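You operate a simulated robot arm through the tools that you are given. There is no shell and no other tool. Be economical: measure what you need, move in short steps, check, and stop when the job is done.

Carry out the task below with a simulated robot arm. There is one attempt and no reset: what you move stays moved.

JOB
Top up the gearbox with gear oil to the green ring.
Fine: open the vent knob first, swing the filler lid aside, pour from the jug marked GEAR, put the jug back, then shut lid and vent. Set down upright: what you pick out.

The check looks at the end state, three seconds after you hand in, the way a careful person would. Anything else that was tipped, shoved, dropped, spilled or broken makes it a failure. A push-on lid holds only when it is set on centred and level and pressed home; a screw cap is set on level and turned clockwise until tight.

ROBOT AND FRAMES
A 6-joint arm with a two-finger parallel gripper, fixed in place. Base frame: the origin is at the foot of the arm, x ahead of it, y to its left, z up; the work surface is at about z = 620. Lengths are in mm, angles in rad, forces in N, time in s.
With the tool pointing down near the work surface it reaches from about 100 to 700 mm from the base axis. Its first joint turns from -1.152 to 1.152 rad. Payload 2.45 kg.
The TCP is the grasp point between the finger pads, 24 mm short of the fingertips. In the tool frame z runs along the fingers and y along their closing line. Largest opening 68 mm; finger width 17, thickness 10; the body of the gripper, 40 by 70 mm, starts 41 mm behind the TCP.
Orientation is that of the tool frame in the base frame, as a unit quaternion [w, x, y, z]. With the fingers straight down and closing along the base's y, the tool's x points along the base's -x, its y along +y and its z along -z.

CONTROLS
- The arm moves only by the tool drive_tool. Its argument "moves" is a list of rows, each an object of numbers (a shift or turn left out is 0, a gripper value left out holds the last): "dx", "dy", "dz": the shift along the base's x, y, z in mm; "rx", "ry", "rz": the turn, a rotation vector about the base's x, y, z in rad; "grip": the finger opening in mm, from 0 to 68. In form: [{"dx": .., "dy": .., "dz": .., "rx": .., "ry": .., "rz": .., "grip": ..}, ...]. A call has 1 to 8 rows; each row is the pose to reach, as a shift and turn from the pose commanded when the call began. Rows are played at 5 a second. More than 50 mm and 0.15 rad between two rows, or a gripper value outside its range, and nothing of the call is played. Where a pose cannot be reached the arm comes as near as it can. A force on the tool above 40 N (or 10 N above the force at the start of the call, whichever is more), or a blocked arm, ends the call early, and 0.2 s more pass. The fingers move at their own pace (about 108 mm/s each) and stop on an object; they squeeze with about 29 N. The grip force told is the motor's: it shows also when the fingers shut on nothing. Time passes only in rows, and 0.2 s behind the last, so rows that repeat a pose let the fingers close. The reply holds the time, the measured pose of the TCP, the force on the tool along the base axes, the opening and the grip force, in the units named above and with some noise, with the torque about the TCP (base axes, N m) and any sound that the robot's microphone picked up, and new pictures: "views" is both (left out), scene, wrist or none.
- Cameras (640 x 400 px; columns grow to the right, rows downward): "scene" is fixed at [153.7, 414, 1479]; the picture's right is [-0.84, -0.54, 0.00], its down [-0.30, 0.47, -0.83] and it looks along [0.45, -0.70, -0.56] (base axes); focal length 265 px, centre (320, 200). "wrist" rides on the gripper at [84, 11, -75] in the tool frame; the picture's right is [-0.13, 0.99, 0.00], its down [-0.60, -0.08, -0.79] and it looks along [-0.79, -0.10, 0.61] (tool axes); focal length 251 px, centre (320, 200). There is no depth. A picture from a camera that has moved, and an enlarged one, comes with that camera's place and axes in the base frame and with its lens. The place of the scene camera against the robot may be out by one fixed shift of up to 18 mm in any direction.
- inspect(camera, box): a new picture of the part [left, top, right, bottom] of that camera's present view, enlarged. The clock stands still meanwhile.
- finish_job(): hands the job in; it is judged then, once.

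Go step by step. Nothing tells you positions but the pictures and the camera data: compare them with the known pose of the tool, close in by small moves and look again before you grip or let go. The budget is 120 turns and 200 pictures, counting those below and the enlarged ones. Unless the task says otherwise, let go and move clear before handing in.

The tools are called by a JSON object that holds its "op" and its "data". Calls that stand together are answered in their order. drive_tool: Moves the arm, as the interface text tells. Its arguments: {"type":"object","properties":{"moves":{"type":"array"},"views":{"type":"string","enum":["both","scene","wrist","none"]}},"required":["moves"]} The other tools are called the same way: inspect (camera, box) takes an enlarged picture of a part of a camera's view; finish_job () hands the job in.

At the start:

```text
time: 0.0
position: [464.9, -163.1, 1339.5]
tcp_rot: [0.0, 0.0, 1.0, 0.0]
force: [-0.7, 0.6, 0.3]
torque: [-0.02, 0.03, 0.0]
finger_gap: 68.1
grasp_force: 0.0
```

scene: 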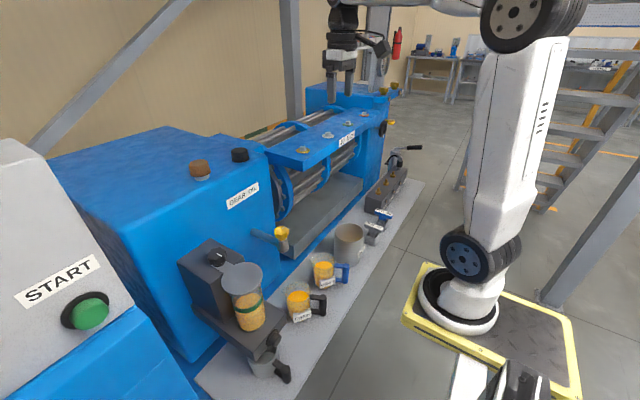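
wrist: 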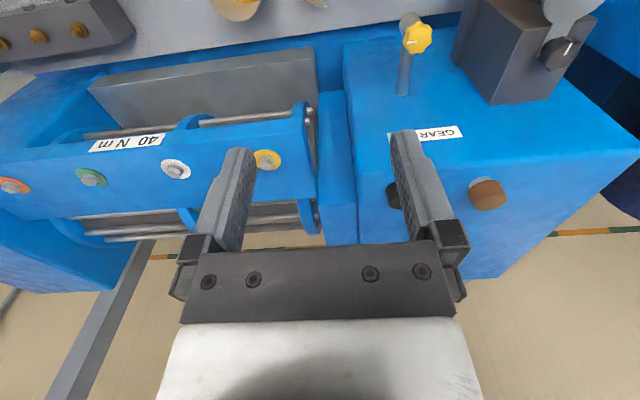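

I see a blue machine, a transparent sight vessel with a green ring, jugs and a shelf. I'll enlarge the key areas first.

{"op": "inspect", "data": {"camera": "scene", "box": [170, 220, 330, 390]}}

{"op": "inspect", "data": {"camera": "scene", "box": [270, 140, 430, 330]}}

{"op": "inspect", "data": {"camera": "scene", "box": [170, 130, 290, 230]}}

```text
2.35 times, centred on (250, 305) of scene
camera zoom: at [153.7, 414.0, 1479.0], right [-0.84, -0.54, 0.0], down [-0.3, 0.47, -0.83], along [0.45, -0.7, -0.56], focal length 624 px, centre (485, -47)
```

zoom: 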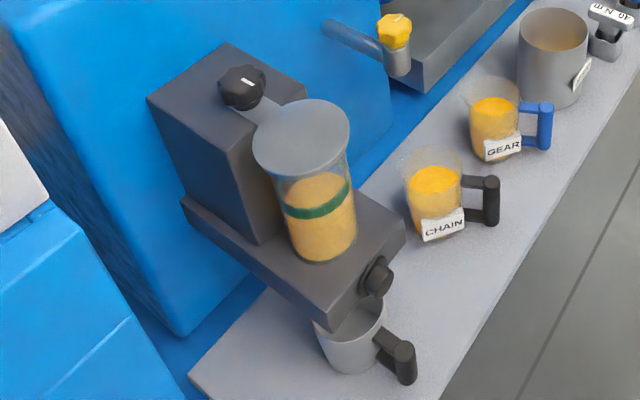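

```text
2.11 times, centred on (350, 235) of scene
camera zoom: at [153.7, 414.0, 1479.0], right [-0.84, -0.54, 0.0], down [-0.3, 0.47, -0.83], along [0.45, -0.7, -0.56], focal length 559 px, centre (257, 126)
```

zoom: 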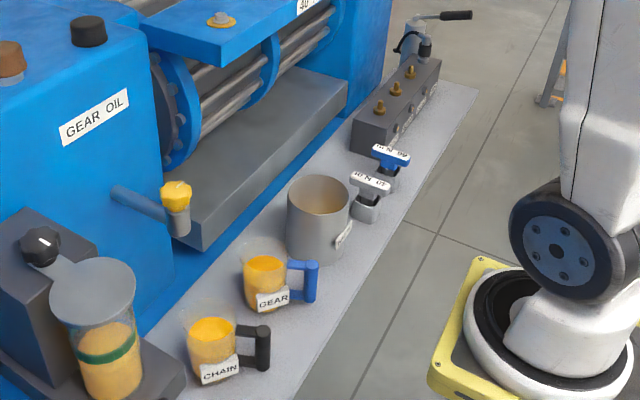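

```text
4.00 times, centred on (230, 180) of scene
camera zoom: at [153.7, 414.0, 1479.0], right [-0.84, -0.54, 0.0], down [-0.3, 0.47, -0.83], along [0.45, -0.7, -0.56], focal length 1062 px, centre (680, 280)
```

zoom: 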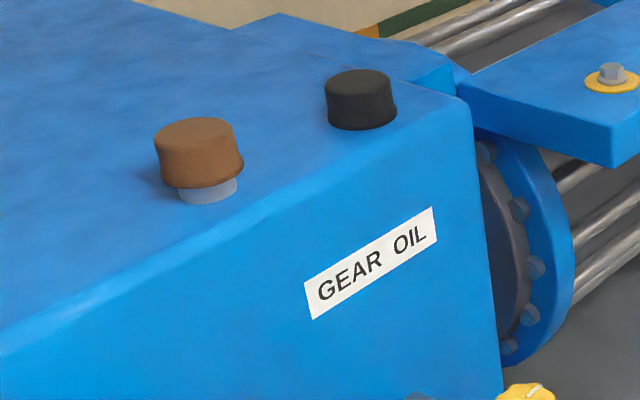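

The lidded glass with the green ring stands around (590,130), and the GEAR jug around (513,-163) with its handle towards the robot. I'll move over for a closer wrist view.

{"op": "drive_tool", "data": {"moves": [{"dx": -10, "dy": 30, "dz": -35}, {"dx": -20, "dy": 60, "dz": -70}, {"dx": -30, "dy": 90, "dz": -105}, {"dx": -40, "dy": 120, "dz": -140}, {"dx": -50, "dy": 150, "dz": -175}, {"dx": -60, "dy": 180, "dz": -210}, {"dx": -70, "dy": 210, "dz": -245}, {"dx": -80, "dy": 240, "dz": -280}], "views": "wrist"}}

```text
time: 1.8
position: [384.2, 77.4, 1058.7]
tcp_rot: [0.0, 0.0, 1.0, 0.0]
force: [0.4, 0.0, 0.3]
torque: [0.04, 0.0, 0.01]
finger_gap: 68.0
grasp_force: 0.1
camera wrist: at [298.7, 90.0, 1133.4], right [0.13, 0.99, 0.0], down [0.6, -0.08, 0.79], along [0.79, -0.1, -0.61], focal length 251 px, centre (320, 200)
```

wrist: 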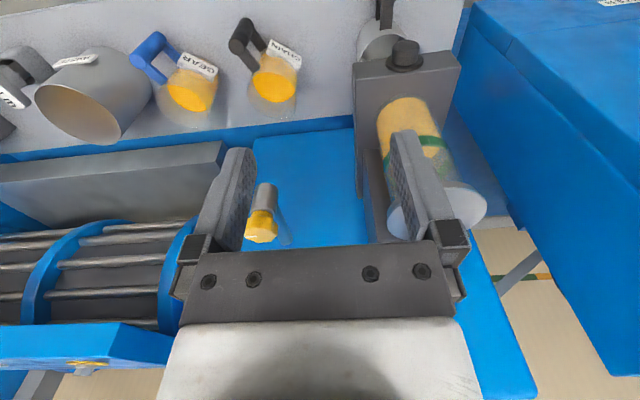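

The glass appears to stand at about (515,180), with its base at z≈795 and its lid at about 1005. I'll rise to see it clear of the fingers.

{"op": "drive_tool", "data": {"moves": [{"dx": 0, "dy": 15, "dz": 45}, {"dx": 0, "dy": 30, "dz": 90}, {"dx": 0, "dy": 45, "dz": 135}, {"dx": 0, "dy": 60, "dz": 180}], "views": "none"}}

{"op": "inspect", "data": {"camera": "wrist", "box": [240, 0, 460, 150]}}

{"op": "inspect", "data": {"camera": "wrist", "box": [0, 0, 640, 400]}}

```text
time: 2.8
position: [385.9, 137.1, 1237.5]
tcp_rot: [0.0, 0.0, 1.0, 0.001]
force: [0.4, -0.8, 0.5]
torque: [-0.01, 0.01, -0.03]
finger_gap: 68.1
grasp_force: 0.1
```

```text
2.67 times, centred on (350, 75) of wrist
camera zoom: at [300.9, 148.7, 1313.6], right [0.13, 0.99, 0.0], down [0.6, -0.08, 0.79], along [0.79, -0.1, -0.61], focal length 670 px, centre (240, 533)
```

zoom: 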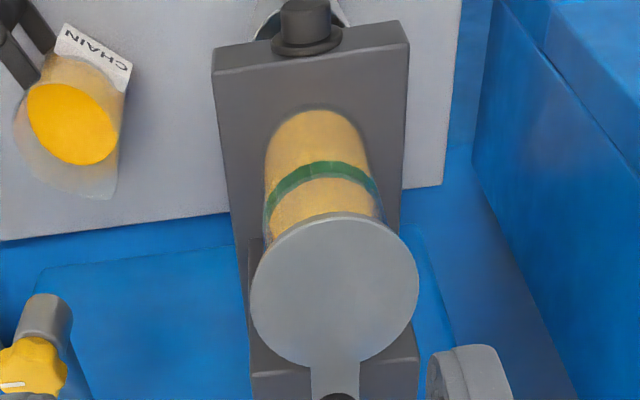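

```text
1.00 times, centred on (320, 200) of wrist (not enlarged: the box is as wide or as high as the picture)
camera zoom: at [300.9, 148.7, 1313.6], right [0.13, 0.99, 0.0], down [0.6, -0.08, 0.79], along [0.79, -0.1, -0.61], focal length 251 px, centre (320, 200)
```

zoom: 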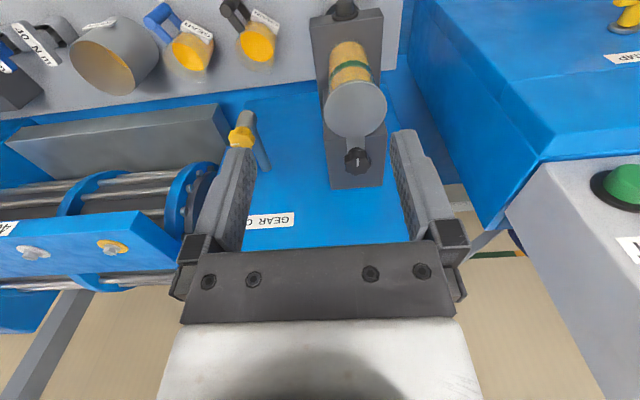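

I need a closer look at the candidate knobs: the black one by the lid, the yellow one on the pipe, and the console ones.

{"op": "inspect", "data": {"camera": "wrist", "box": [320, 70, 400, 195]}}

{"op": "inspect", "data": {"camera": "wrist", "box": [215, 90, 295, 180]}}

{"op": "inspect", "data": {"camera": "scene", "box": [195, 230, 275, 300]}}

{"op": "inspect", "data": {"camera": "scene", "box": [240, 210, 310, 260]}}

{"op": "inspect", "data": {"camera": "wrist", "box": [560, 0, 640, 80]}}

```text
3.20 times, centred on (360, 132) of wrist
camera zoom: at [300.9, 148.7, 1313.6], right [0.13, 0.99, 0.0], down [0.6, -0.08, 0.79], along [0.79, -0.1, -0.61], focal length 805 px, centre (192, 416)
```

zoom: 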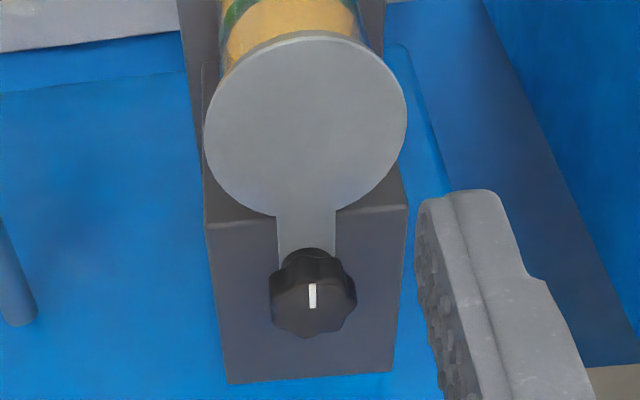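

```text
4.44 times, centred on (255, 135) of wrist
camera zoom: at [300.9, 148.7, 1313.6], right [0.13, 0.99, 0.0], down [0.6, -0.08, 0.79], along [0.79, -0.1, -0.61], focal length 1118 px, centre (609, 489)
```

zoom: 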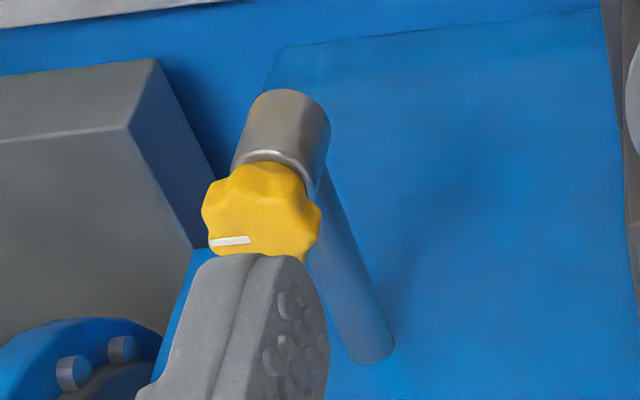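

```text
5.71 times, centred on (235, 265) of scene
camera zoom: at [153.7, 414.0, 1479.0], right [-0.84, -0.54, 0.0], down [-0.3, 0.47, -0.83], along [0.45, -0.7, -0.56], focal length 1517 px, centre (806, -171)
```

zoom: 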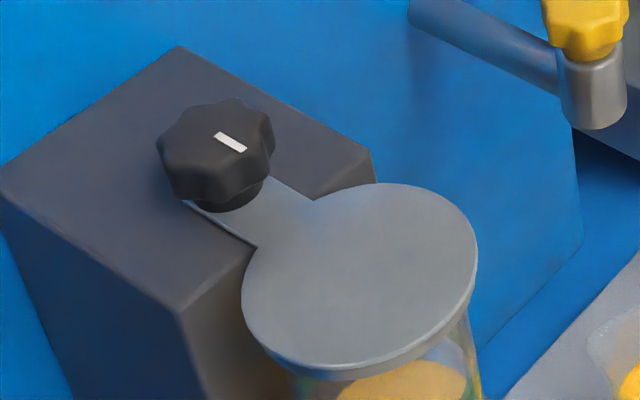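

```text
8.00 times, centred on (275, 235) of scene
camera zoom: at [153.7, 414.0, 1479.0], right [-0.84, -0.54, 0.0], down [-0.3, 0.47, -0.83], along [0.45, -0.7, -0.56], focal length 2123 px, centre (680, -80)
```

zoom: 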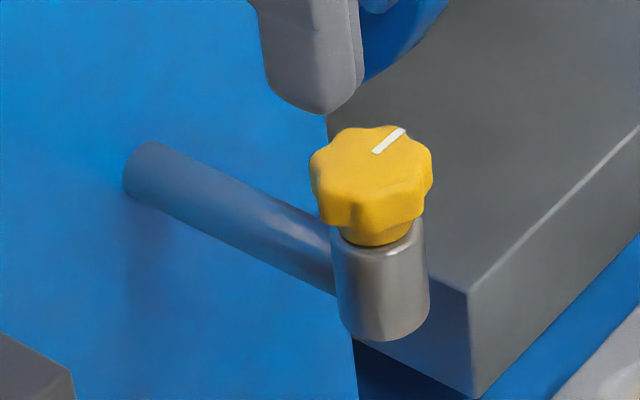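

```text
5.00 times, centred on (600, 40) of wrist
camera zoom: at [300.9, 148.7, 1313.6], right [0.13, 0.99, 0.0], down [0.6, -0.08, 0.79], along [0.79, -0.1, -0.61], focal length 1257 px, centre (-1080, 1000)
```

zoom: 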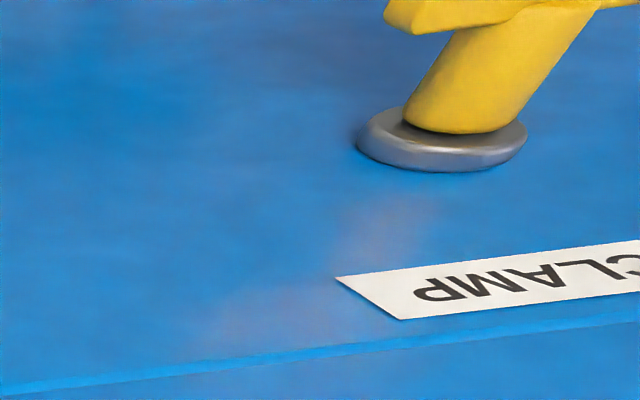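

The black knob above the lid's pivot (about 593,174, top z≈1013) belongs to the sight glass assembly and is probably the vent. The yellow knob is on a separate tap-like pipe. I'll go above the black knob to check.

{"op": "drive_tool", "data": {"moves": [{"dx": 35, "dy": 6, "dz": -25}, {"dx": 70, "dy": 12, "dz": -50}, {"dx": 105, "dy": 18, "dz": -75}, {"dx": 140, "dy": 24, "dz": -100}, {"dx": 175, "dy": 30, "dz": -125}, {"dx": 208, "dy": 37, "dz": -150}], "views": "both"}}

{"op": "inspect", "data": {"camera": "scene", "box": [180, 200, 300, 300]}}

```text
time: 4.2
position: [593.6, 173.7, 1088.0]
tcp_rot: [0.001, 0.0, 1.0, 0.0]
force: [-0.6, 0.7, -0.8]
torque: [0.02, -0.04, 0.01]
finger_gap: 67.9
grasp_force: 0.0
camera wrist: at [508.6, 185.4, 1163.8], right [0.13, 0.99, 0.0], down [0.6, -0.08, 0.79], along [0.79, -0.1, -0.61], focal length 251 px, centre (320, 200)
```

scene: 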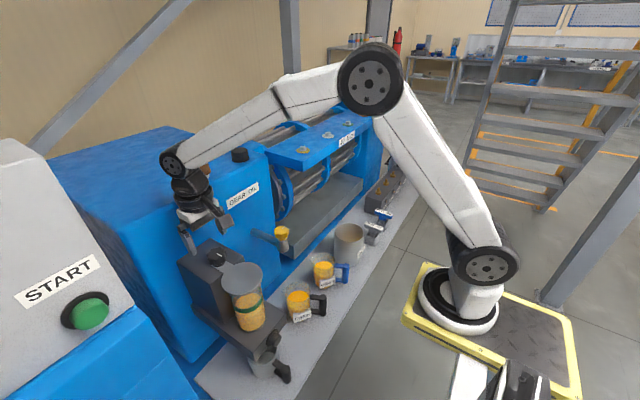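
wrist: 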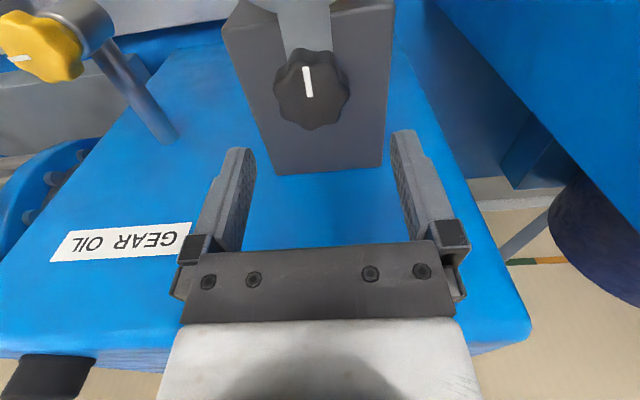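

```text
4.00 times, centred on (240, 250) of scene
camera zoom: at [153.7, 414.0, 1479.0], right [-0.84, -0.54, 0.0], down [-0.3, 0.47, -0.83], along [0.45, -0.7, -0.56], focal length 1062 px, centre (640, 0)
```

zoom: 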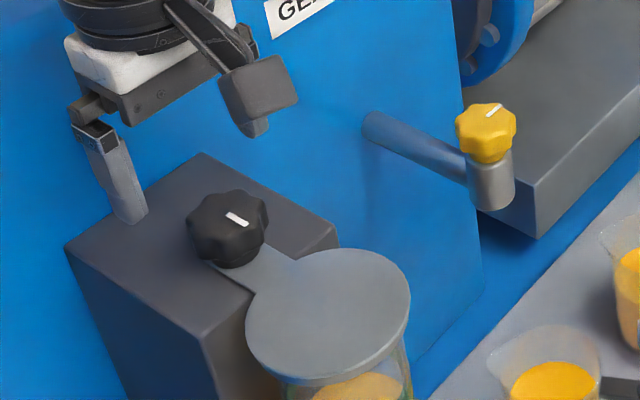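

Triangulating again puts the knob top at about (583,172,1023). I'll come down to just above it and check alignment.

{"op": "drive_tool", "data": {"moves": [{"dx": -10, "dy": -2, "dz": -20}, {"dx": -10, "dy": -2, "dz": -36}], "views": "wrist"}}

{"op": "inspect", "data": {"camera": "scene", "box": [180, 200, 300, 300]}}

```text
time: 4.8
position: [582.4, 172.7, 1052.9]
tcp_rot: [0.001, -0.001, 1.0, 0.0]
force: [0.3, 0.0, 0.0]
torque: [-0.01, 0.02, -0.02]
finger_gap: 67.9
grasp_force: 0.1
camera wrist: at [498.8, 183.8, 1128.9], right [0.13, 0.99, 0.0], down [0.6, -0.08, 0.79], along [0.79, -0.1, -0.61], focal length 251 px, centre (320, 200)
```

wrist: 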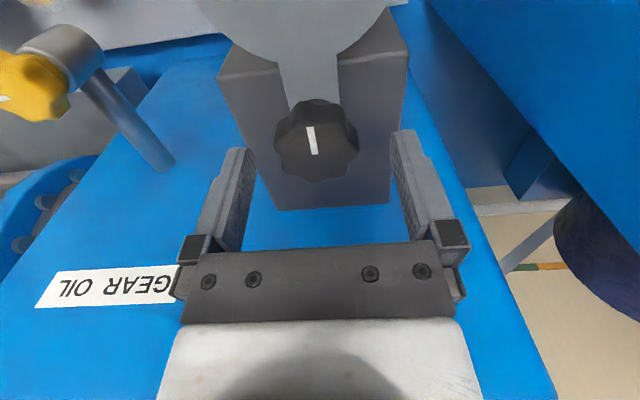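

```text
4.00 times, centred on (240, 250) of scene
camera zoom: at [153.7, 414.0, 1479.0], right [-0.84, -0.54, 0.0], down [-0.3, 0.47, -0.83], along [0.45, -0.7, -0.56], focal length 1062 px, centre (640, 0)
```

zoom: 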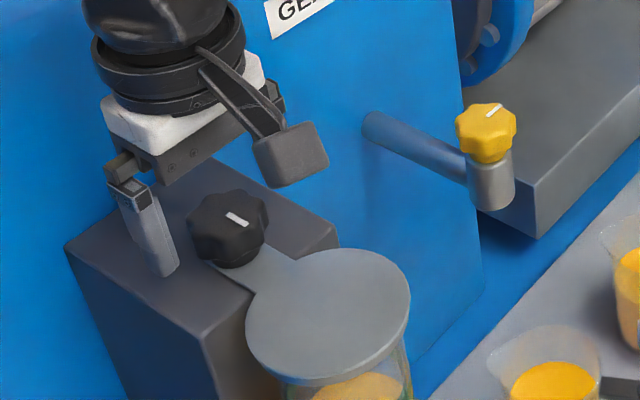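

The knob top is at about (580,171,1026) and it sits between the fingers. I'll lower about 17 mm and close on it.

{"op": "drive_tool", "data": {"moves": [{"dx": -2, "dy": -1, "dz": -9}, {"dx": -2, "dy": -1, "dz": -17}, {"dx": -2, "dy": -1, "dz": -17, "grip": 30}, {"dx": -2, "dy": -1, "dz": -17, "grip": 30}], "views": "wrist"}}

{"op": "inspect", "data": {"camera": "scene", "box": [180, 200, 300, 300]}}

```text
time: 5.8
position: [582.0, 169.9, 1036.1]
tcp_rot: [0.001, 0.0, 1.0, 0.0]
force: [-0.8, -7.6, 1.3]
torque: [0.2, -0.03, 0.02]
finger_gap: 41.6
grasp_force: 44.9
camera wrist: at [497.1, 181.8, 1111.3], right [0.13, 0.99, 0.0], down [0.6, -0.08, 0.79], along [0.79, -0.1, -0.61], focal length 251 px, centre (320, 200)
```

wrist: 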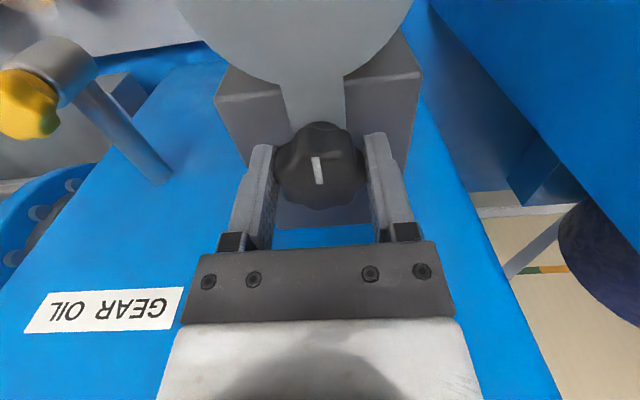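

```text
4.00 times, centred on (240, 250) of scene
camera zoom: at [153.6, 413.8, 1479.1], right [-0.84, -0.54, 0.0], down [-0.3, 0.47, -0.83], along [0.45, -0.7, -0.56], focal length 1062 px, centre (640, 0)
```

zoom: 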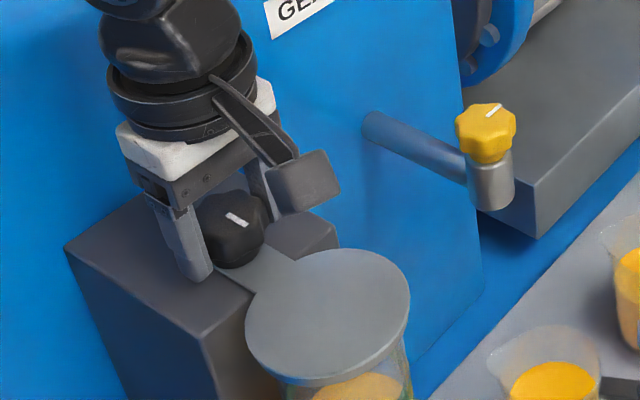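

The knob is gripped. I'll turn it counterclockwise in small steps.

{"op": "drive_tool", "data": {"moves": [{"dy": -1}, {"dy": -1, "rz": 0.12}, {"dy": -1, "rz": 0.24}, {"dy": -1, "rz": 0.36}, {"dy": -1, "rz": 0.48}, {"dy": -1, "rz": 0.6}], "views": "wrist"}}

{"op": "inspect", "data": {"camera": "scene", "box": [180, 200, 300, 300]}}

```text
time: 7.2
position: [581.2, 169.5, 1034.5]
tcp_rot: [0.0, -0.295, 0.955, -0.001]
force: [4.3, -26.6, -2.0]
torque: [0.56, -0.94, -0.1]
finger_gap: 41.7
grasp_force: 45.0
camera wrist: at [506.1, 130.4, 1111.2], right [-0.45, 0.89, 0.0], down [0.54, 0.28, 0.79], along [0.71, 0.36, -0.61], focal length 251 px, centre (320, 200)
```

wrist: 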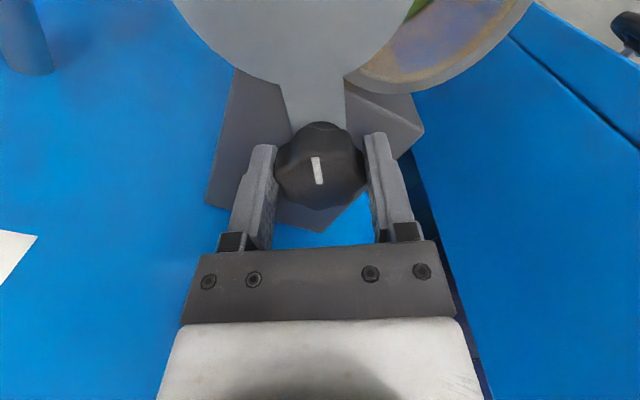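

```text
4.00 times, centred on (240, 250) of scene
camera zoom: at [153.8, 413.2, 1479.3], right [-0.84, -0.54, 0.0], down [-0.3, 0.47, -0.83], along [0.45, -0.7, -0.56], focal length 1062 px, centre (640, 0)
```

zoom: 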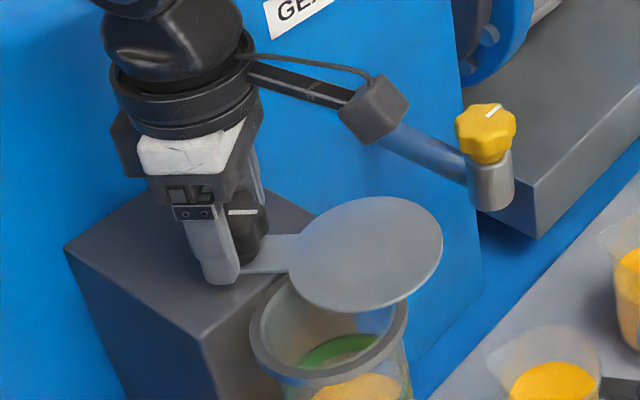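

The black knob carries the lid, so it is the lid's swing knob and not the vent. I'll turn it back to closed, keeping the order, and then look at the yellow knob.

{"op": "drive_tool", "data": {"moves": [{"dy": 0, "rz": -0.12}, {"dy": 0, "rz": -0.24}, {"dy": 0, "rz": -0.36}, {"dy": 0, "rz": -0.48}, {"dy": 0, "rz": -0.6}, {"dy": 0, "rz": -0.6}], "views": "wrist"}}

{"op": "inspect", "data": {"camera": "scene", "box": [180, 200, 300, 300]}}

```text
time: 8.6
position: [581.2, 169.0, 1034.6]
tcp_rot: [0.0, 0.0, 1.0, 0.0]
force: [5.6, -14.3, -10.0]
torque: [0.05, -0.34, 0.18]
finger_gap: 41.4
grasp_force: 44.4
camera wrist: at [497.1, 181.8, 1111.3], right [0.13, 0.99, 0.0], down [0.6, -0.08, 0.79], along [0.79, -0.1, -0.61], focal length 251 px, centre (320, 200)
```

wrist: 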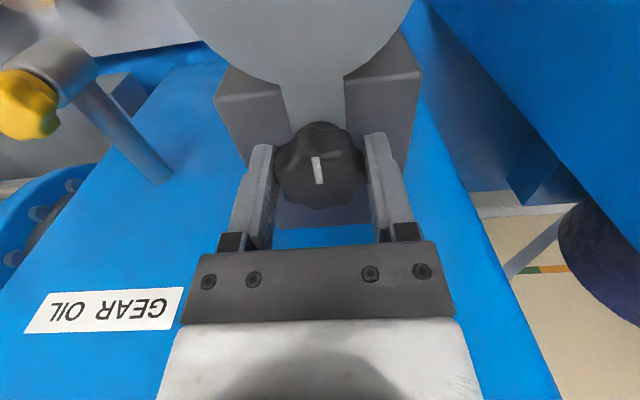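

```text
4.00 times, centred on (240, 250) of scene
camera zoom: at [154.0, 413.7, 1479.1], right [-0.84, -0.54, 0.0], down [-0.3, 0.47, -0.83], along [0.45, -0.7, -0.56], focal length 1062 px, centre (640, 0)
```

zoom: 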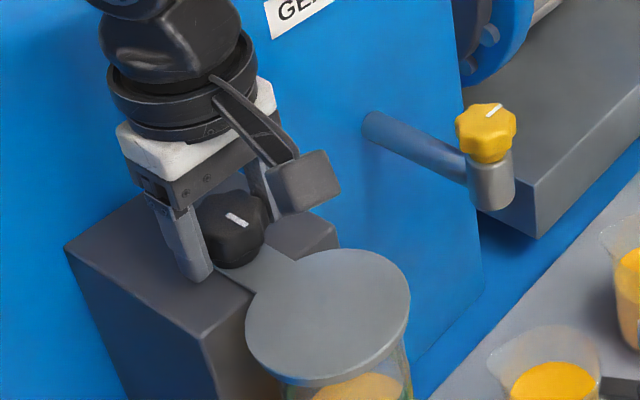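

Lid is back to closed. I'll release, rise, and look at the yellow knob and the pipe.

{"op": "drive_tool", "data": {"moves": [{"dy": 0, "grip": 68}, {"dy": 0, "grip": 68}, {"dz": 25}, {"dz": 60}, {"dx": -25, "dy": -40, "dz": 70}, {"dx": -50, "dy": -80, "dz": 70}, {"dx": -75, "dy": -120, "dz": 70}, {"dx": -100, "dy": -160, "dz": 70}], "views": "wrist"}}

{"op": "inspect", "data": {"camera": "wrist", "box": [220, 60, 400, 200]}}

{"op": "inspect", "data": {"camera": "scene", "box": [180, 220, 300, 300]}}

```text
time: 10.4
position: [481.8, 9.8, 1106.4]
tcp_rot: [0.001, 0.0, 1.0, 0.0]
force: [1.2, 0.1, 0.2]
torque: [0.0, 0.0, 0.01]
finger_gap: 68.1
grasp_force: 0.0
camera wrist: at [396.8, 21.7, 1182.3], right [0.13, 0.99, 0.0], down [0.6, -0.08, 0.79], along [0.79, -0.1, -0.61], focal length 251 px, centre (320, 200)
```

wrist: 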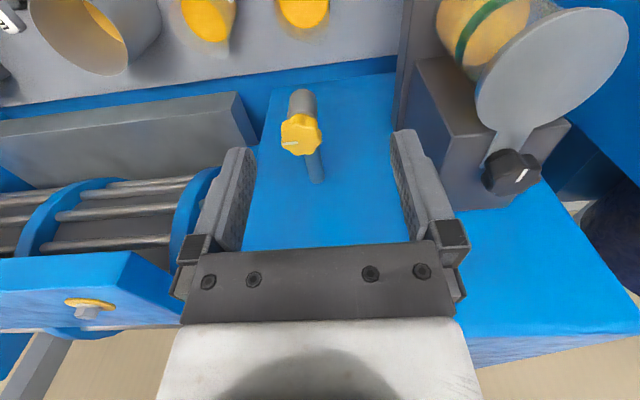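

```text
2.86 times, centred on (310, 130) of wrist
camera zoom: at [396.8, 21.7, 1182.3], right [0.13, 0.99, 0.0], down [0.6, -0.08, 0.79], along [0.79, -0.1, -0.61], focal length 718 px, centre (349, 400)
```

zoom: 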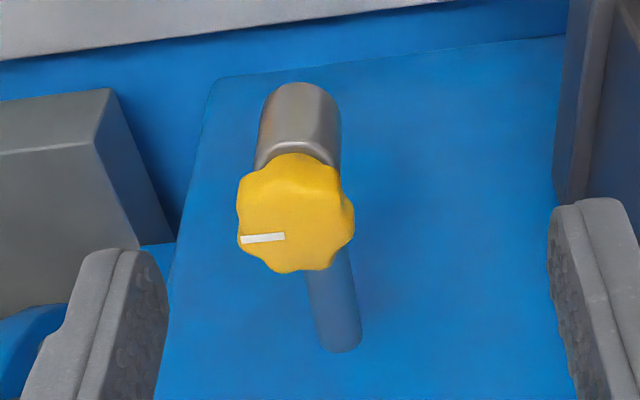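

```text
5.00 times, centred on (240, 260) of scene
camera zoom: at [153.7, 414.1, 1479.0], right [-0.84, -0.54, 0.0], down [-0.3, 0.47, -0.83], along [0.45, -0.7, -0.56], focal length 1327 px, centre (720, -100)
```

zoom: 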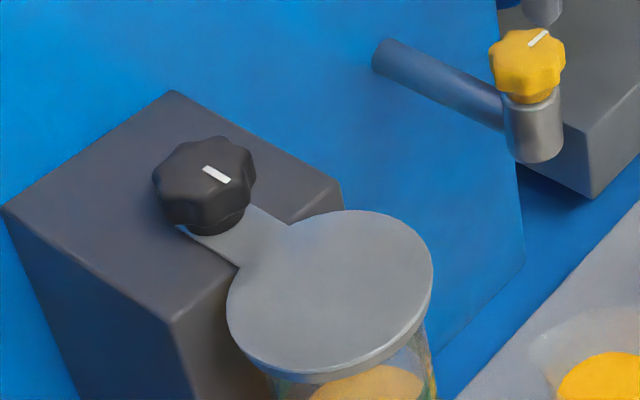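

The yellow knob sits on a stub pipe from the gearbox, its mark across the pipe, so it is the vent. Its top is at about (556,-16,978), and I'll come down above it.

{"op": "drive_tool", "data": {"moves": [{"dx": 37, "dy": -13, "dz": -30}, {"dx": 75, "dy": -26, "dz": -60}, {"dx": 75, "dy": -26, "dz": -95}], "views": "both"}}

{"op": "inspect", "data": {"camera": "scene", "box": [230, 190, 340, 280]}}

```text
refused: row 2 steps farther than a row can; nothing moved
```

```text
4.44 times, centred on (285, 235) of scene
camera zoom: at [153.7, 414.1, 1479.0], right [-0.84, -0.54, 0.0], down [-0.3, 0.47, -0.83], along [0.45, -0.7, -0.56], focal length 1180 px, centre (476, 44)
```

zoom: 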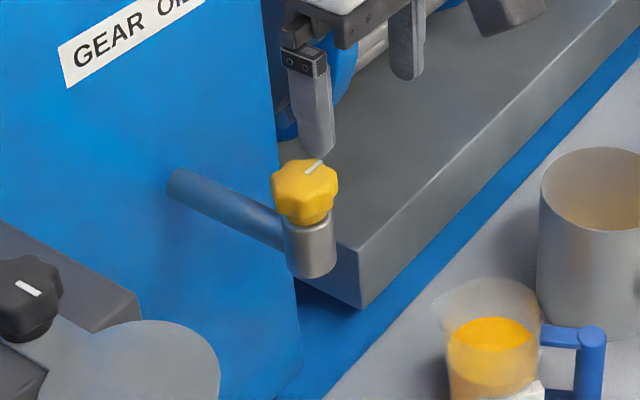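

The step was slightly too long, so I'll split it.

{"op": "drive_tool", "data": {"moves": [{"dx": 25, "dy": -9, "dz": -20}, {"dx": 50, "dy": -18, "dz": -45}, {"dx": 75, "dy": -26, "dz": -70}, {"dx": 75, "dy": -26, "dz": -95}], "views": "wrist"}}

{"op": "inspect", "data": {"camera": "scene", "box": [230, 190, 340, 280]}}

```text
time: 11.4
position: [559.1, -16.0, 1012.2]
tcp_rot: [0.001, 0.0, 1.0, 0.0]
force: [0.9, 0.2, -0.2]
torque: [0.01, 0.01, -0.01]
finger_gap: 68.0
grasp_force: 0.0
camera wrist: at [473.3, -4.4, 1087.4], right [0.13, 0.99, 0.0], down [0.6, -0.08, 0.79], along [0.79, -0.1, -0.61], focal length 251 px, centre (320, 200)
```

wrist: 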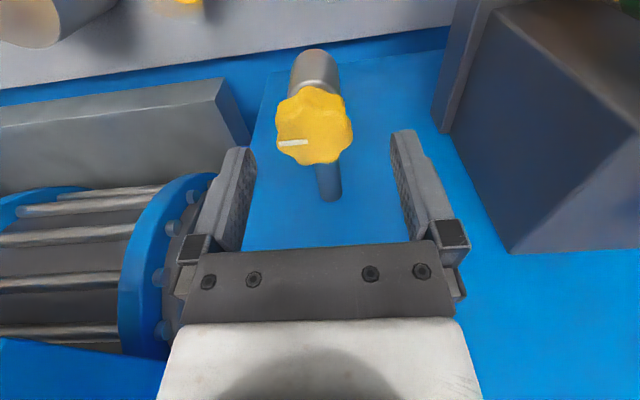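

```text
4.44 times, centred on (285, 235) of scene
camera zoom: at [153.7, 414.0, 1479.0], right [-0.84, -0.54, 0.0], down [-0.3, 0.47, -0.83], along [0.45, -0.7, -0.56], focal length 1180 px, centre (476, 44)
```

zoom: 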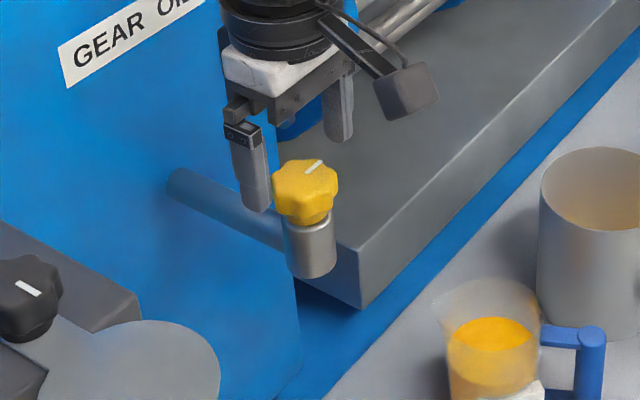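

The knob centre is at about (558,-18,977). I'll lower, grip it, and turn counterclockwise a little.

{"op": "drive_tool", "data": {"moves": [{"dx": 1, "dy": -2, "dz": -13}, {"dx": 1, "dy": -2, "dz": -27}, {"dx": 1, "dy": -2, "dz": -27, "grip": 30}, {"dx": 1, "dy": -2, "dz": -27, "grip": 30}], "views": "wrist"}}

{"op": "inspect", "data": {"camera": "scene", "box": [230, 190, 340, 280]}}

```text
time: 12.4
position: [558.8, -20.2, 984.2]
tcp_rot: [0.0, 0.001, 1.0, -0.001]
force: [-0.7, -22.6, -0.9]
torque: [-0.33, 0.12, -0.05]
finger_gap: 41.4
grasp_force: 44.8
camera wrist: at [473.5, -8.1, 1059.8], right [0.13, 0.99, 0.0], down [0.6, -0.08, 0.79], along [0.79, -0.1, -0.61], focal length 251 px, centre (320, 200)
```

wrist: 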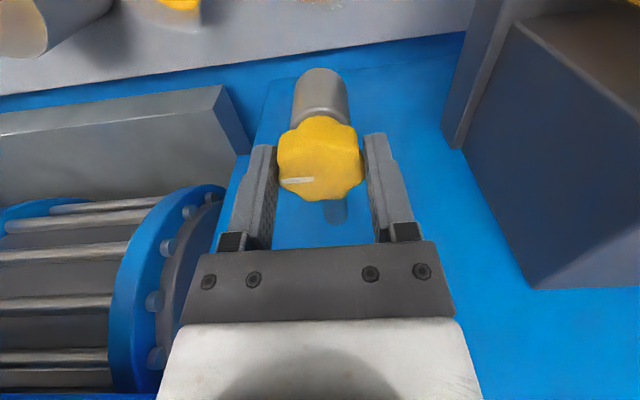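

```text
4.44 times, centred on (285, 235) of scene
camera zoom: at [153.7, 413.4, 1479.2], right [-0.84, -0.54, 0.0], down [-0.3, 0.47, -0.83], along [0.45, -0.7, -0.56], focal length 1180 px, centre (476, 44)
```

zoom: 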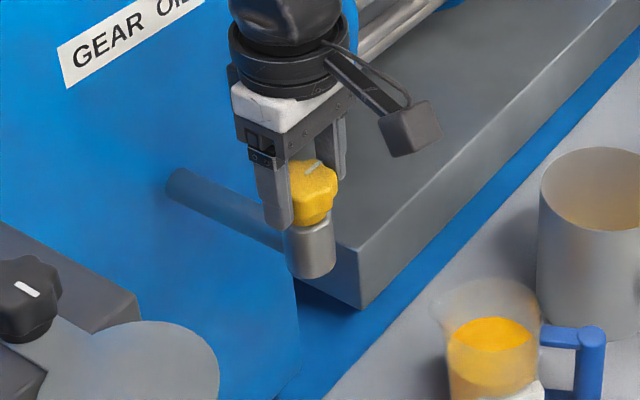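

Gripped, with some sideways load. I'll relax it by shifting -2 mm in y, then turn 0.45 rad counterclockwise and check.

{"op": "drive_tool", "data": {"moves": [{"dy": -2}, {"dy": -2, "rz": 0.12}, {"dy": -2, "rz": 0.24}, {"dy": -2, "rz": 0.36}, {"dy": -2, "rz": 0.48}], "views": "wrist"}}

{"op": "inspect", "data": {"camera": "scene", "box": [230, 190, 340, 280]}}

```text
time: 13.6
position: [558.7, -21.0, 984.4]
tcp_rot: [0.002, -0.239, 0.971, 0.0]
force: [13.5, -25.4, -5.2]
torque: [-0.14, 1.01, -0.08]
finger_gap: 41.3
grasp_force: 44.8
camera wrist: at [478.0, -49.3, 1059.7], right [-0.34, 0.94, 0.0], down [0.57, 0.21, 0.79], along [0.75, 0.27, -0.61], focal length 251 px, centre (320, 200)
```

wrist: 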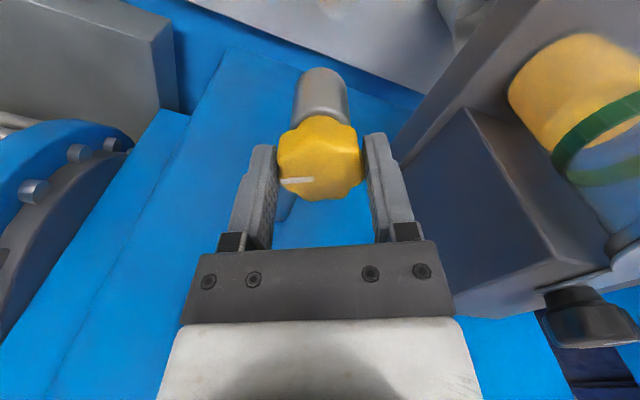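

```text
4.44 times, centred on (285, 235) of scene
camera zoom: at [154.2, 413.3, 1479.2], right [-0.84, -0.54, 0.0], down [-0.3, 0.47, -0.83], along [0.45, -0.7, -0.56], focal length 1180 px, centre (476, 44)
```

zoom: 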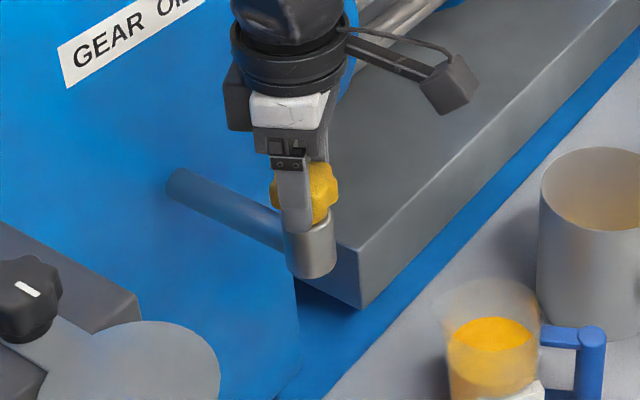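

The knob turns without stopping. I'll keep going counterclockwise toward 90°, easing the side load.

{"op": "drive_tool", "data": {"moves": [{"dx": 1, "dy": -1}, {"dx": 1, "dy": -2, "rz": 0.14}, {"dx": 1, "dy": -2, "rz": 0.28}, {"dx": 1, "dy": -2, "rz": 0.42}, {"dx": 1, "dy": -2, "rz": 0.56}, {"dx": 1, "dy": -2, "rz": 0.7}, {"dx": 1, "dy": -2, "rz": 0.84}], "views": "wrist"}}

{"op": "inspect", "data": {"camera": "scene", "box": [230, 190, 340, 280]}}

```text
time: 15.2
position: [560.2, -22.2, 984.2]
tcp_rot: [0.001, -0.614, 0.789, -0.001]
force: [25.6, -5.6, -21.0]
torque: [0.36, 0.58, -0.05]
finger_gap: 41.5
grasp_force: 45.1
camera wrist: at [527.5, -99.9, 1059.8], right [-0.93, 0.37, 0.0], down [0.22, 0.57, 0.79], along [0.29, 0.74, -0.61], focal length 251 px, centre (320, 200)
```

wrist: 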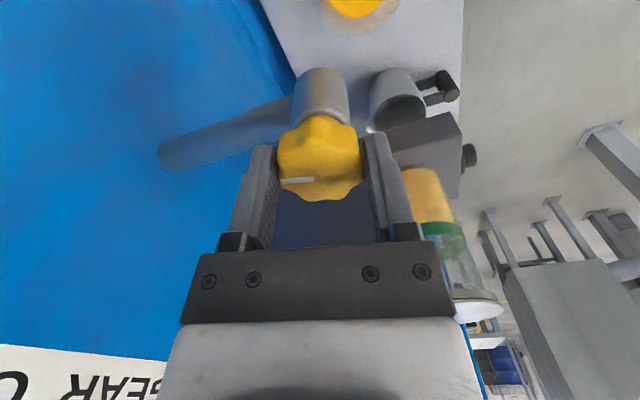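

```text
4.44 times, centred on (285, 235) of scene
camera zoom: at [154.8, 413.9, 1479.0], right [-0.84, -0.54, 0.0], down [-0.3, 0.47, -0.83], along [0.45, -0.7, -0.56], focal length 1180 px, centre (476, 44)
```

zoom: 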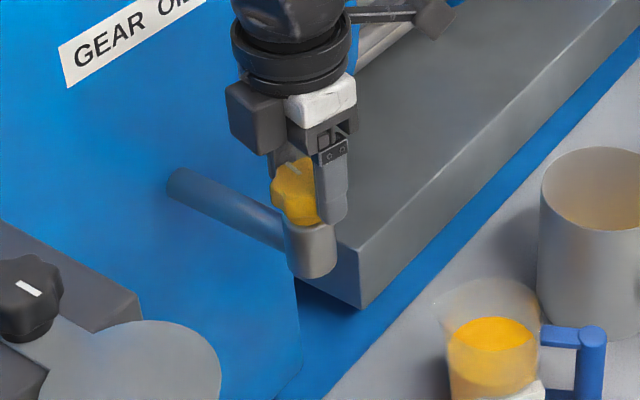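

The vent has turned about 76°. I'll finish to about 90° and look at the oil level in the glass from this side view.

{"op": "drive_tool", "data": {"moves": [{"dx": 2}, {"dx": 2, "rz": 0.13}, {"dx": 2, "rz": 0.25}], "views": "wrist"}}

{"op": "inspect", "data": {"camera": "wrist", "box": [360, 100, 540, 360]}}

```text
time: 16.0
position: [559.4, -21.1, 984.1]
tcp_rot: [0.001, -0.707, 0.707, 0.001]
force: [7.0, -1.3, -6.5]
torque: [0.27, -0.02, -0.24]
finger_gap: 41.5
grasp_force: 45.1
camera wrist: at [548.6, -105.2, 1060.0], right [-0.99, 0.13, 0.0], down [0.08, 0.6, 0.79], along [0.1, 0.79, -0.61], focal length 251 px, centre (320, 200)
```

wrist: 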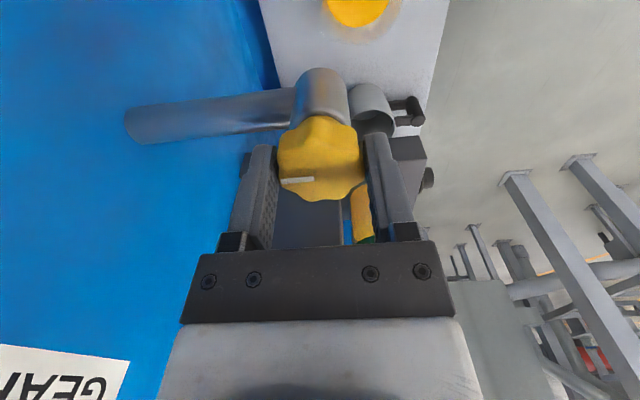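

```text
1.54 times, centred on (450, 230) of wrist
camera zoom: at [548.6, -105.2, 1060.0], right [-0.99, 0.13, 0.0], down [0.08, 0.6, 0.79], along [0.1, 0.79, -0.61], focal length 387 px, centre (120, 154)
```

zoom: 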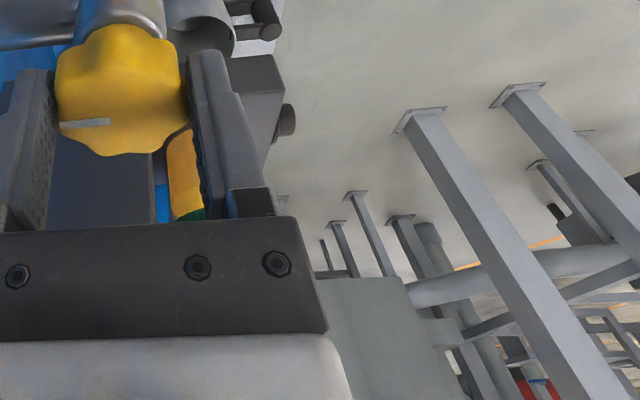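

I'll probe a bit further to see whether there is a stop at 90°.

{"op": "drive_tool", "data": {"moves": [{"rz": 0.1}, {"rz": 0.2}], "views": "wrist"}}

{"op": "inspect", "data": {"camera": "scene", "box": [230, 190, 340, 280]}}

```text
time: 16.6
position: [560.3, -21.0, 984.4]
tcp_rot: [0.0, 0.774, -0.633, 0.0]
force: [2.1, -0.2, 3.0]
torque: [0.16, 0.04, -1.09]
finger_gap: 41.5
grasp_force: 45.3
camera wrist: at [565.6, -105.7, 1060.1], right [-1.0, -0.07, 0.0], down [-0.04, 0.61, 0.79], along [-0.06, 0.79, -0.61], focal length 251 px, centre (320, 200)
```

wrist: 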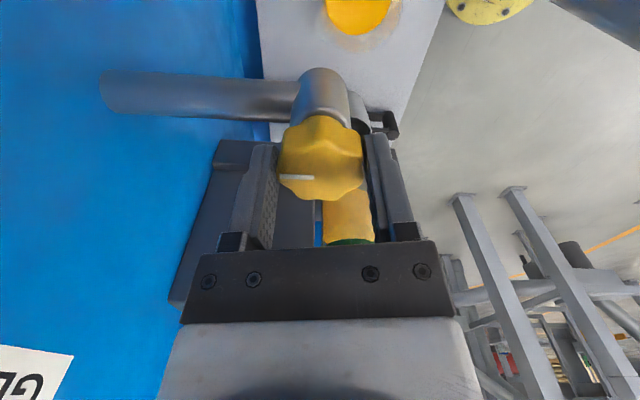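

```text
4.44 times, centred on (285, 235) of scene
camera zoom: at [153.6, 414.0, 1479.0], right [-0.84, -0.54, 0.0], down [-0.3, 0.47, -0.83], along [0.45, -0.7, -0.56], focal length 1180 px, centre (476, 44)
```

zoom: 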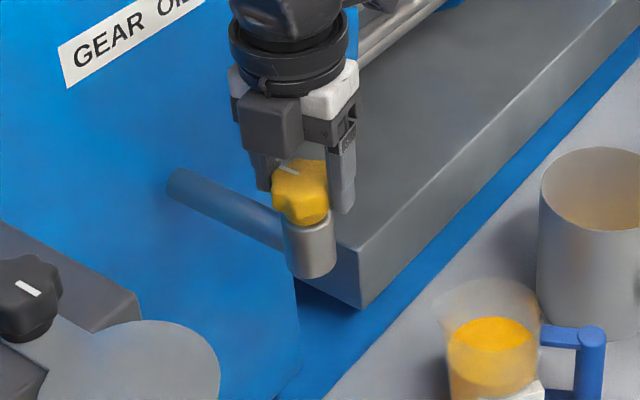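

Torque rose, so the stop is at about 90° and the vent is open. I'll ease back, release, and rise for a side look at the glass.

{"op": "drive_tool", "data": {"moves": [{"rz": -0.15}, {"rz": -0.17, "grip": 68}, {"rz": -0.17, "grip": 68}, {"rz": -0.18, "dz": 30}, {"rz": -0.18, "dz": 75}, {"rz": -0.18, "dz": 115, "dx": -20}, {"rz": -0.18, "dz": 150, "dx": -40}], "views": "wrist"}}

{"op": "inspect", "data": {"camera": "scene", "box": [230, 190, 340, 280]}}

{"op": "inspect", "data": {"camera": "wrist", "box": [260, 40, 400, 230]}}

```text
time: 18.2
position: [518.4, -19.7, 1133.6]
tcp_rot: [0.0, 0.714, -0.7, -0.001]
force: [0.2, 0.0, -0.3]
torque: [0.01, -0.02, 0.0]
finger_gap: 68.0
grasp_force: 0.0
camera wrist: at [508.2, -103.9, 1208.6], right [-0.99, 0.11, 0.0], down [0.07, 0.6, 0.79], along [0.09, 0.79, -0.61], focal length 251 px, centre (320, 200)
```

wrist: 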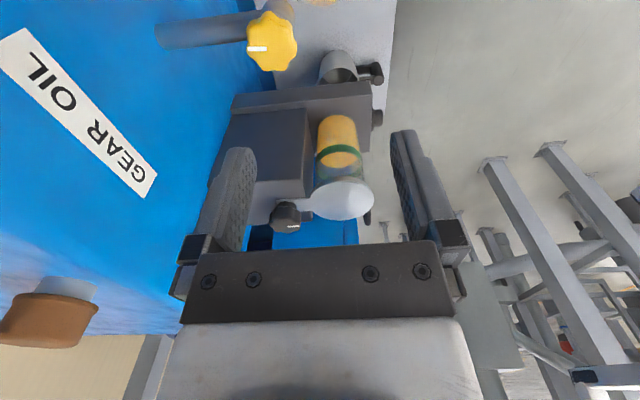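

```text
4.44 times, centred on (285, 235) of scene
camera zoom: at [153.7, 414.0, 1479.0], right [-0.84, -0.54, 0.0], down [-0.3, 0.47, -0.83], along [0.45, -0.7, -0.56], focal length 1180 px, centre (476, 44)
```

zoom: 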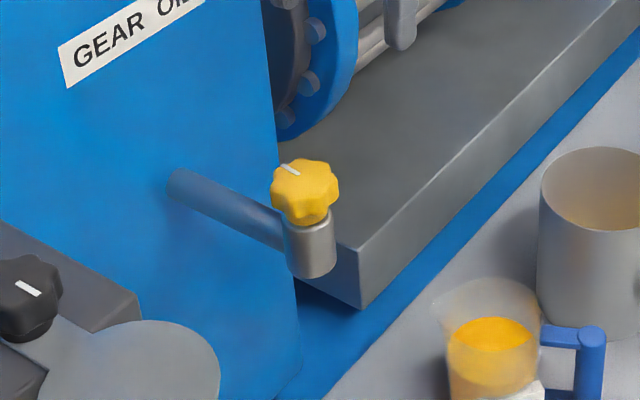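

```text
2.11 times, centred on (330, 135) of wrist
camera zoom: at [508.2, -103.9, 1208.6], right [-0.99, 0.11, 0.0], down [0.07, 0.6, 0.79], along [0.09, 0.79, -0.61], focal length 529 px, centre (299, 337)
```

zoom: 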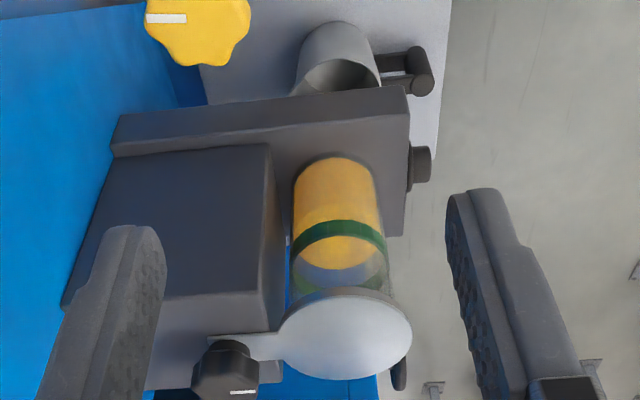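

The vent is open, and the oil stands about 16 mm below the green ring. Next I'll go back to the lid knob, unwinding the wrist.

{"op": "drive_tool", "data": {"moves": [{"dx": 8, "dy": 24, "rz": -0.145}, {"dx": 15, "dy": 48, "rz": -0.29}, {"dx": 23, "dy": 71, "rz": -0.435}, {"dx": 31, "dy": 95, "rz": -0.58}, {"dx": 38, "dy": 119, "rz": -0.725}, {"dx": 46, "dy": 143, "rz": -0.87}, {"dx": 53, "dy": 166, "rz": -1.015}, {"dx": 61, "dy": 190, "rz": -1.16}], "views": "none"}}

{"op": "drive_tool", "data": {"moves": [{"rz": -0.145, "dz": -25}, {"rz": -0.29, "dz": -50}, {"rz": -0.43, "dz": -80}], "views": "wrist"}}

```text
time: 20.0
position: [581.1, 168.6, 1133.2]
tcp_rot: [0.0, -0.213, 0.977, 0.0]
force: [-0.1, -0.3, 0.7]
torque: [0.0, 0.03, -0.02]
finger_gap: 68.0
grasp_force: 0.0
```

```text
time: 20.8
position: [580.8, 168.4, 1053.8]
tcp_rot: [0.0, 0.002, 1.0, 0.0]
force: [-0.4, 0.4, 0.1]
torque: [0.02, -0.01, 0.01]
finger_gap: 67.8
grasp_force: 0.1
camera wrist: at [496.4, 179.7, 1129.9], right [0.13, 0.99, 0.0], down [0.6, -0.08, 0.79], along [0.79, -0.1, -0.61], focal length 251 px, centre (320, 200)
```

wrist: 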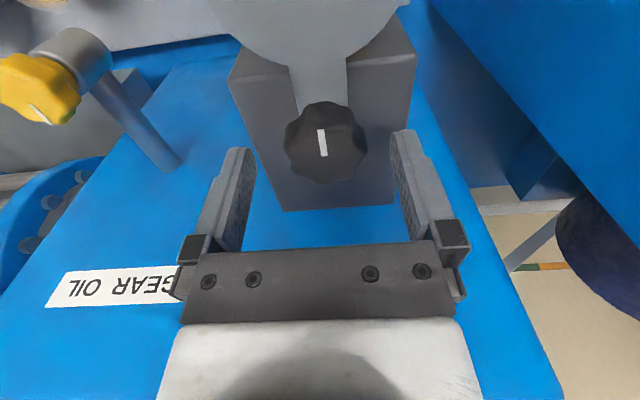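

Aligned with the lid knob. Lower, grip, and swing the lid.

{"op": "drive_tool", "data": {"moves": [{"dz": -18}, {"dz": -18, "grip": 30}, {"dz": -18, "grip": 30}, {"dz": -18, "rz": 0.14}, {"dz": -18, "rz": 0.28}, {"dz": -18, "rz": 0.42}, {"dz": -18, "rz": 0.56}, {"dz": -18, "rz": 0.7}], "views": "none"}}

{"op": "drive_tool", "data": {"moves": [{"rz": 0.14}, {"rz": 0.28}, {"rz": 0.42}, {"rz": 0.56}, {"rz": 0.7}], "views": "scene"}}

```text
time: 22.6
position: [583.0, 166.1, 1036.7]
tcp_rot: [0.001, -0.344, 0.939, -0.001]
force: [6.1, 8.8, 3.9]
torque: [-0.11, 1.13, -0.06]
finger_gap: 41.3
grasp_force: 44.7
```

```text
time: 23.8
position: [584.1, 166.8, 1036.0]
tcp_rot: [0.003, -0.645, 0.764, -0.002]
force: [33.4, -12.5, -3.4]
torque: [0.44, 0.35, -0.16]
finger_gap: 41.4
grasp_force: 44.6
```

scene: 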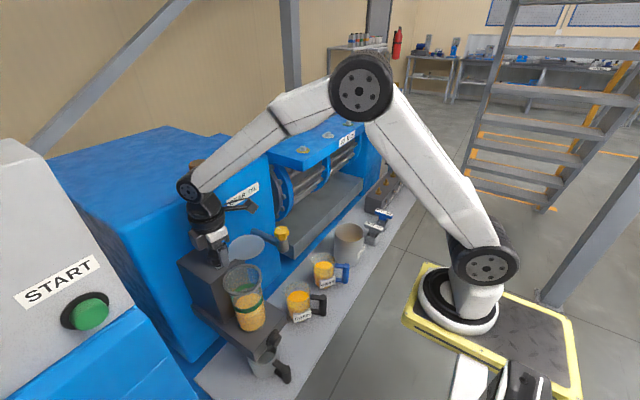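

The lid is nearly clear. I'll relieve the side load and give it a little more swing.

{"op": "drive_tool", "data": {"moves": [{"dx": 2, "dy": -1}, {"dx": 3, "dy": -1, "rz": 0.1}, {"dx": 3, "dy": -1, "rz": 0.2}], "views": "wrist"}}

{"op": "inspect", "data": {"camera": "scene", "box": [180, 200, 300, 340]}}

```text
time: 24.6
position: [584.7, 165.0, 1036.6]
tcp_rot: [0.0, 0.717, -0.697, -0.001]
force: [19.9, -6.5, 3.0]
torque: [0.28, 0.14, -0.73]
finger_gap: 41.5
grasp_force: 45.1
camera wrist: at [576.0, 82.6, 1111.8], right [-0.99, 0.1, 0.0], down [0.06, 0.6, 0.79], along [0.08, 0.79, -0.61], focal length 251 px, centre (320, 200)
```

wrist: 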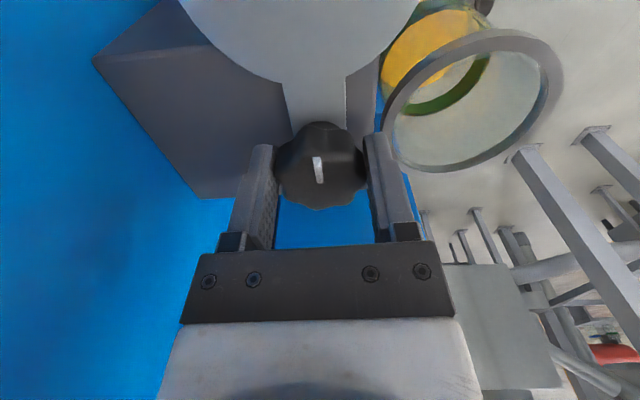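

```text
2.86 times, centred on (240, 270) of scene
camera zoom: at [154.2, 413.8, 1479.0], right [-0.84, -0.54, 0.0], down [-0.3, 0.47, -0.83], along [0.45, -0.7, -0.56], focal length 758 px, centre (549, 0)
```

zoom: 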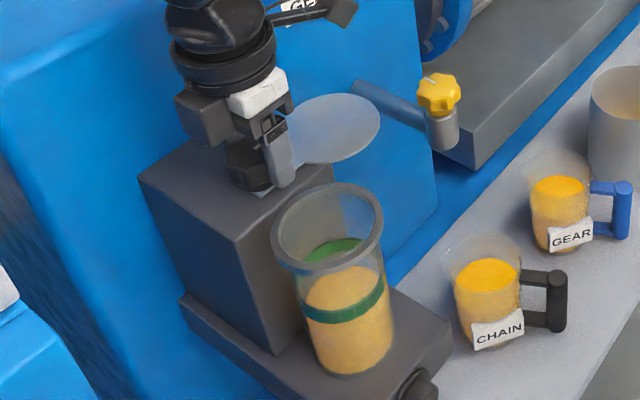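

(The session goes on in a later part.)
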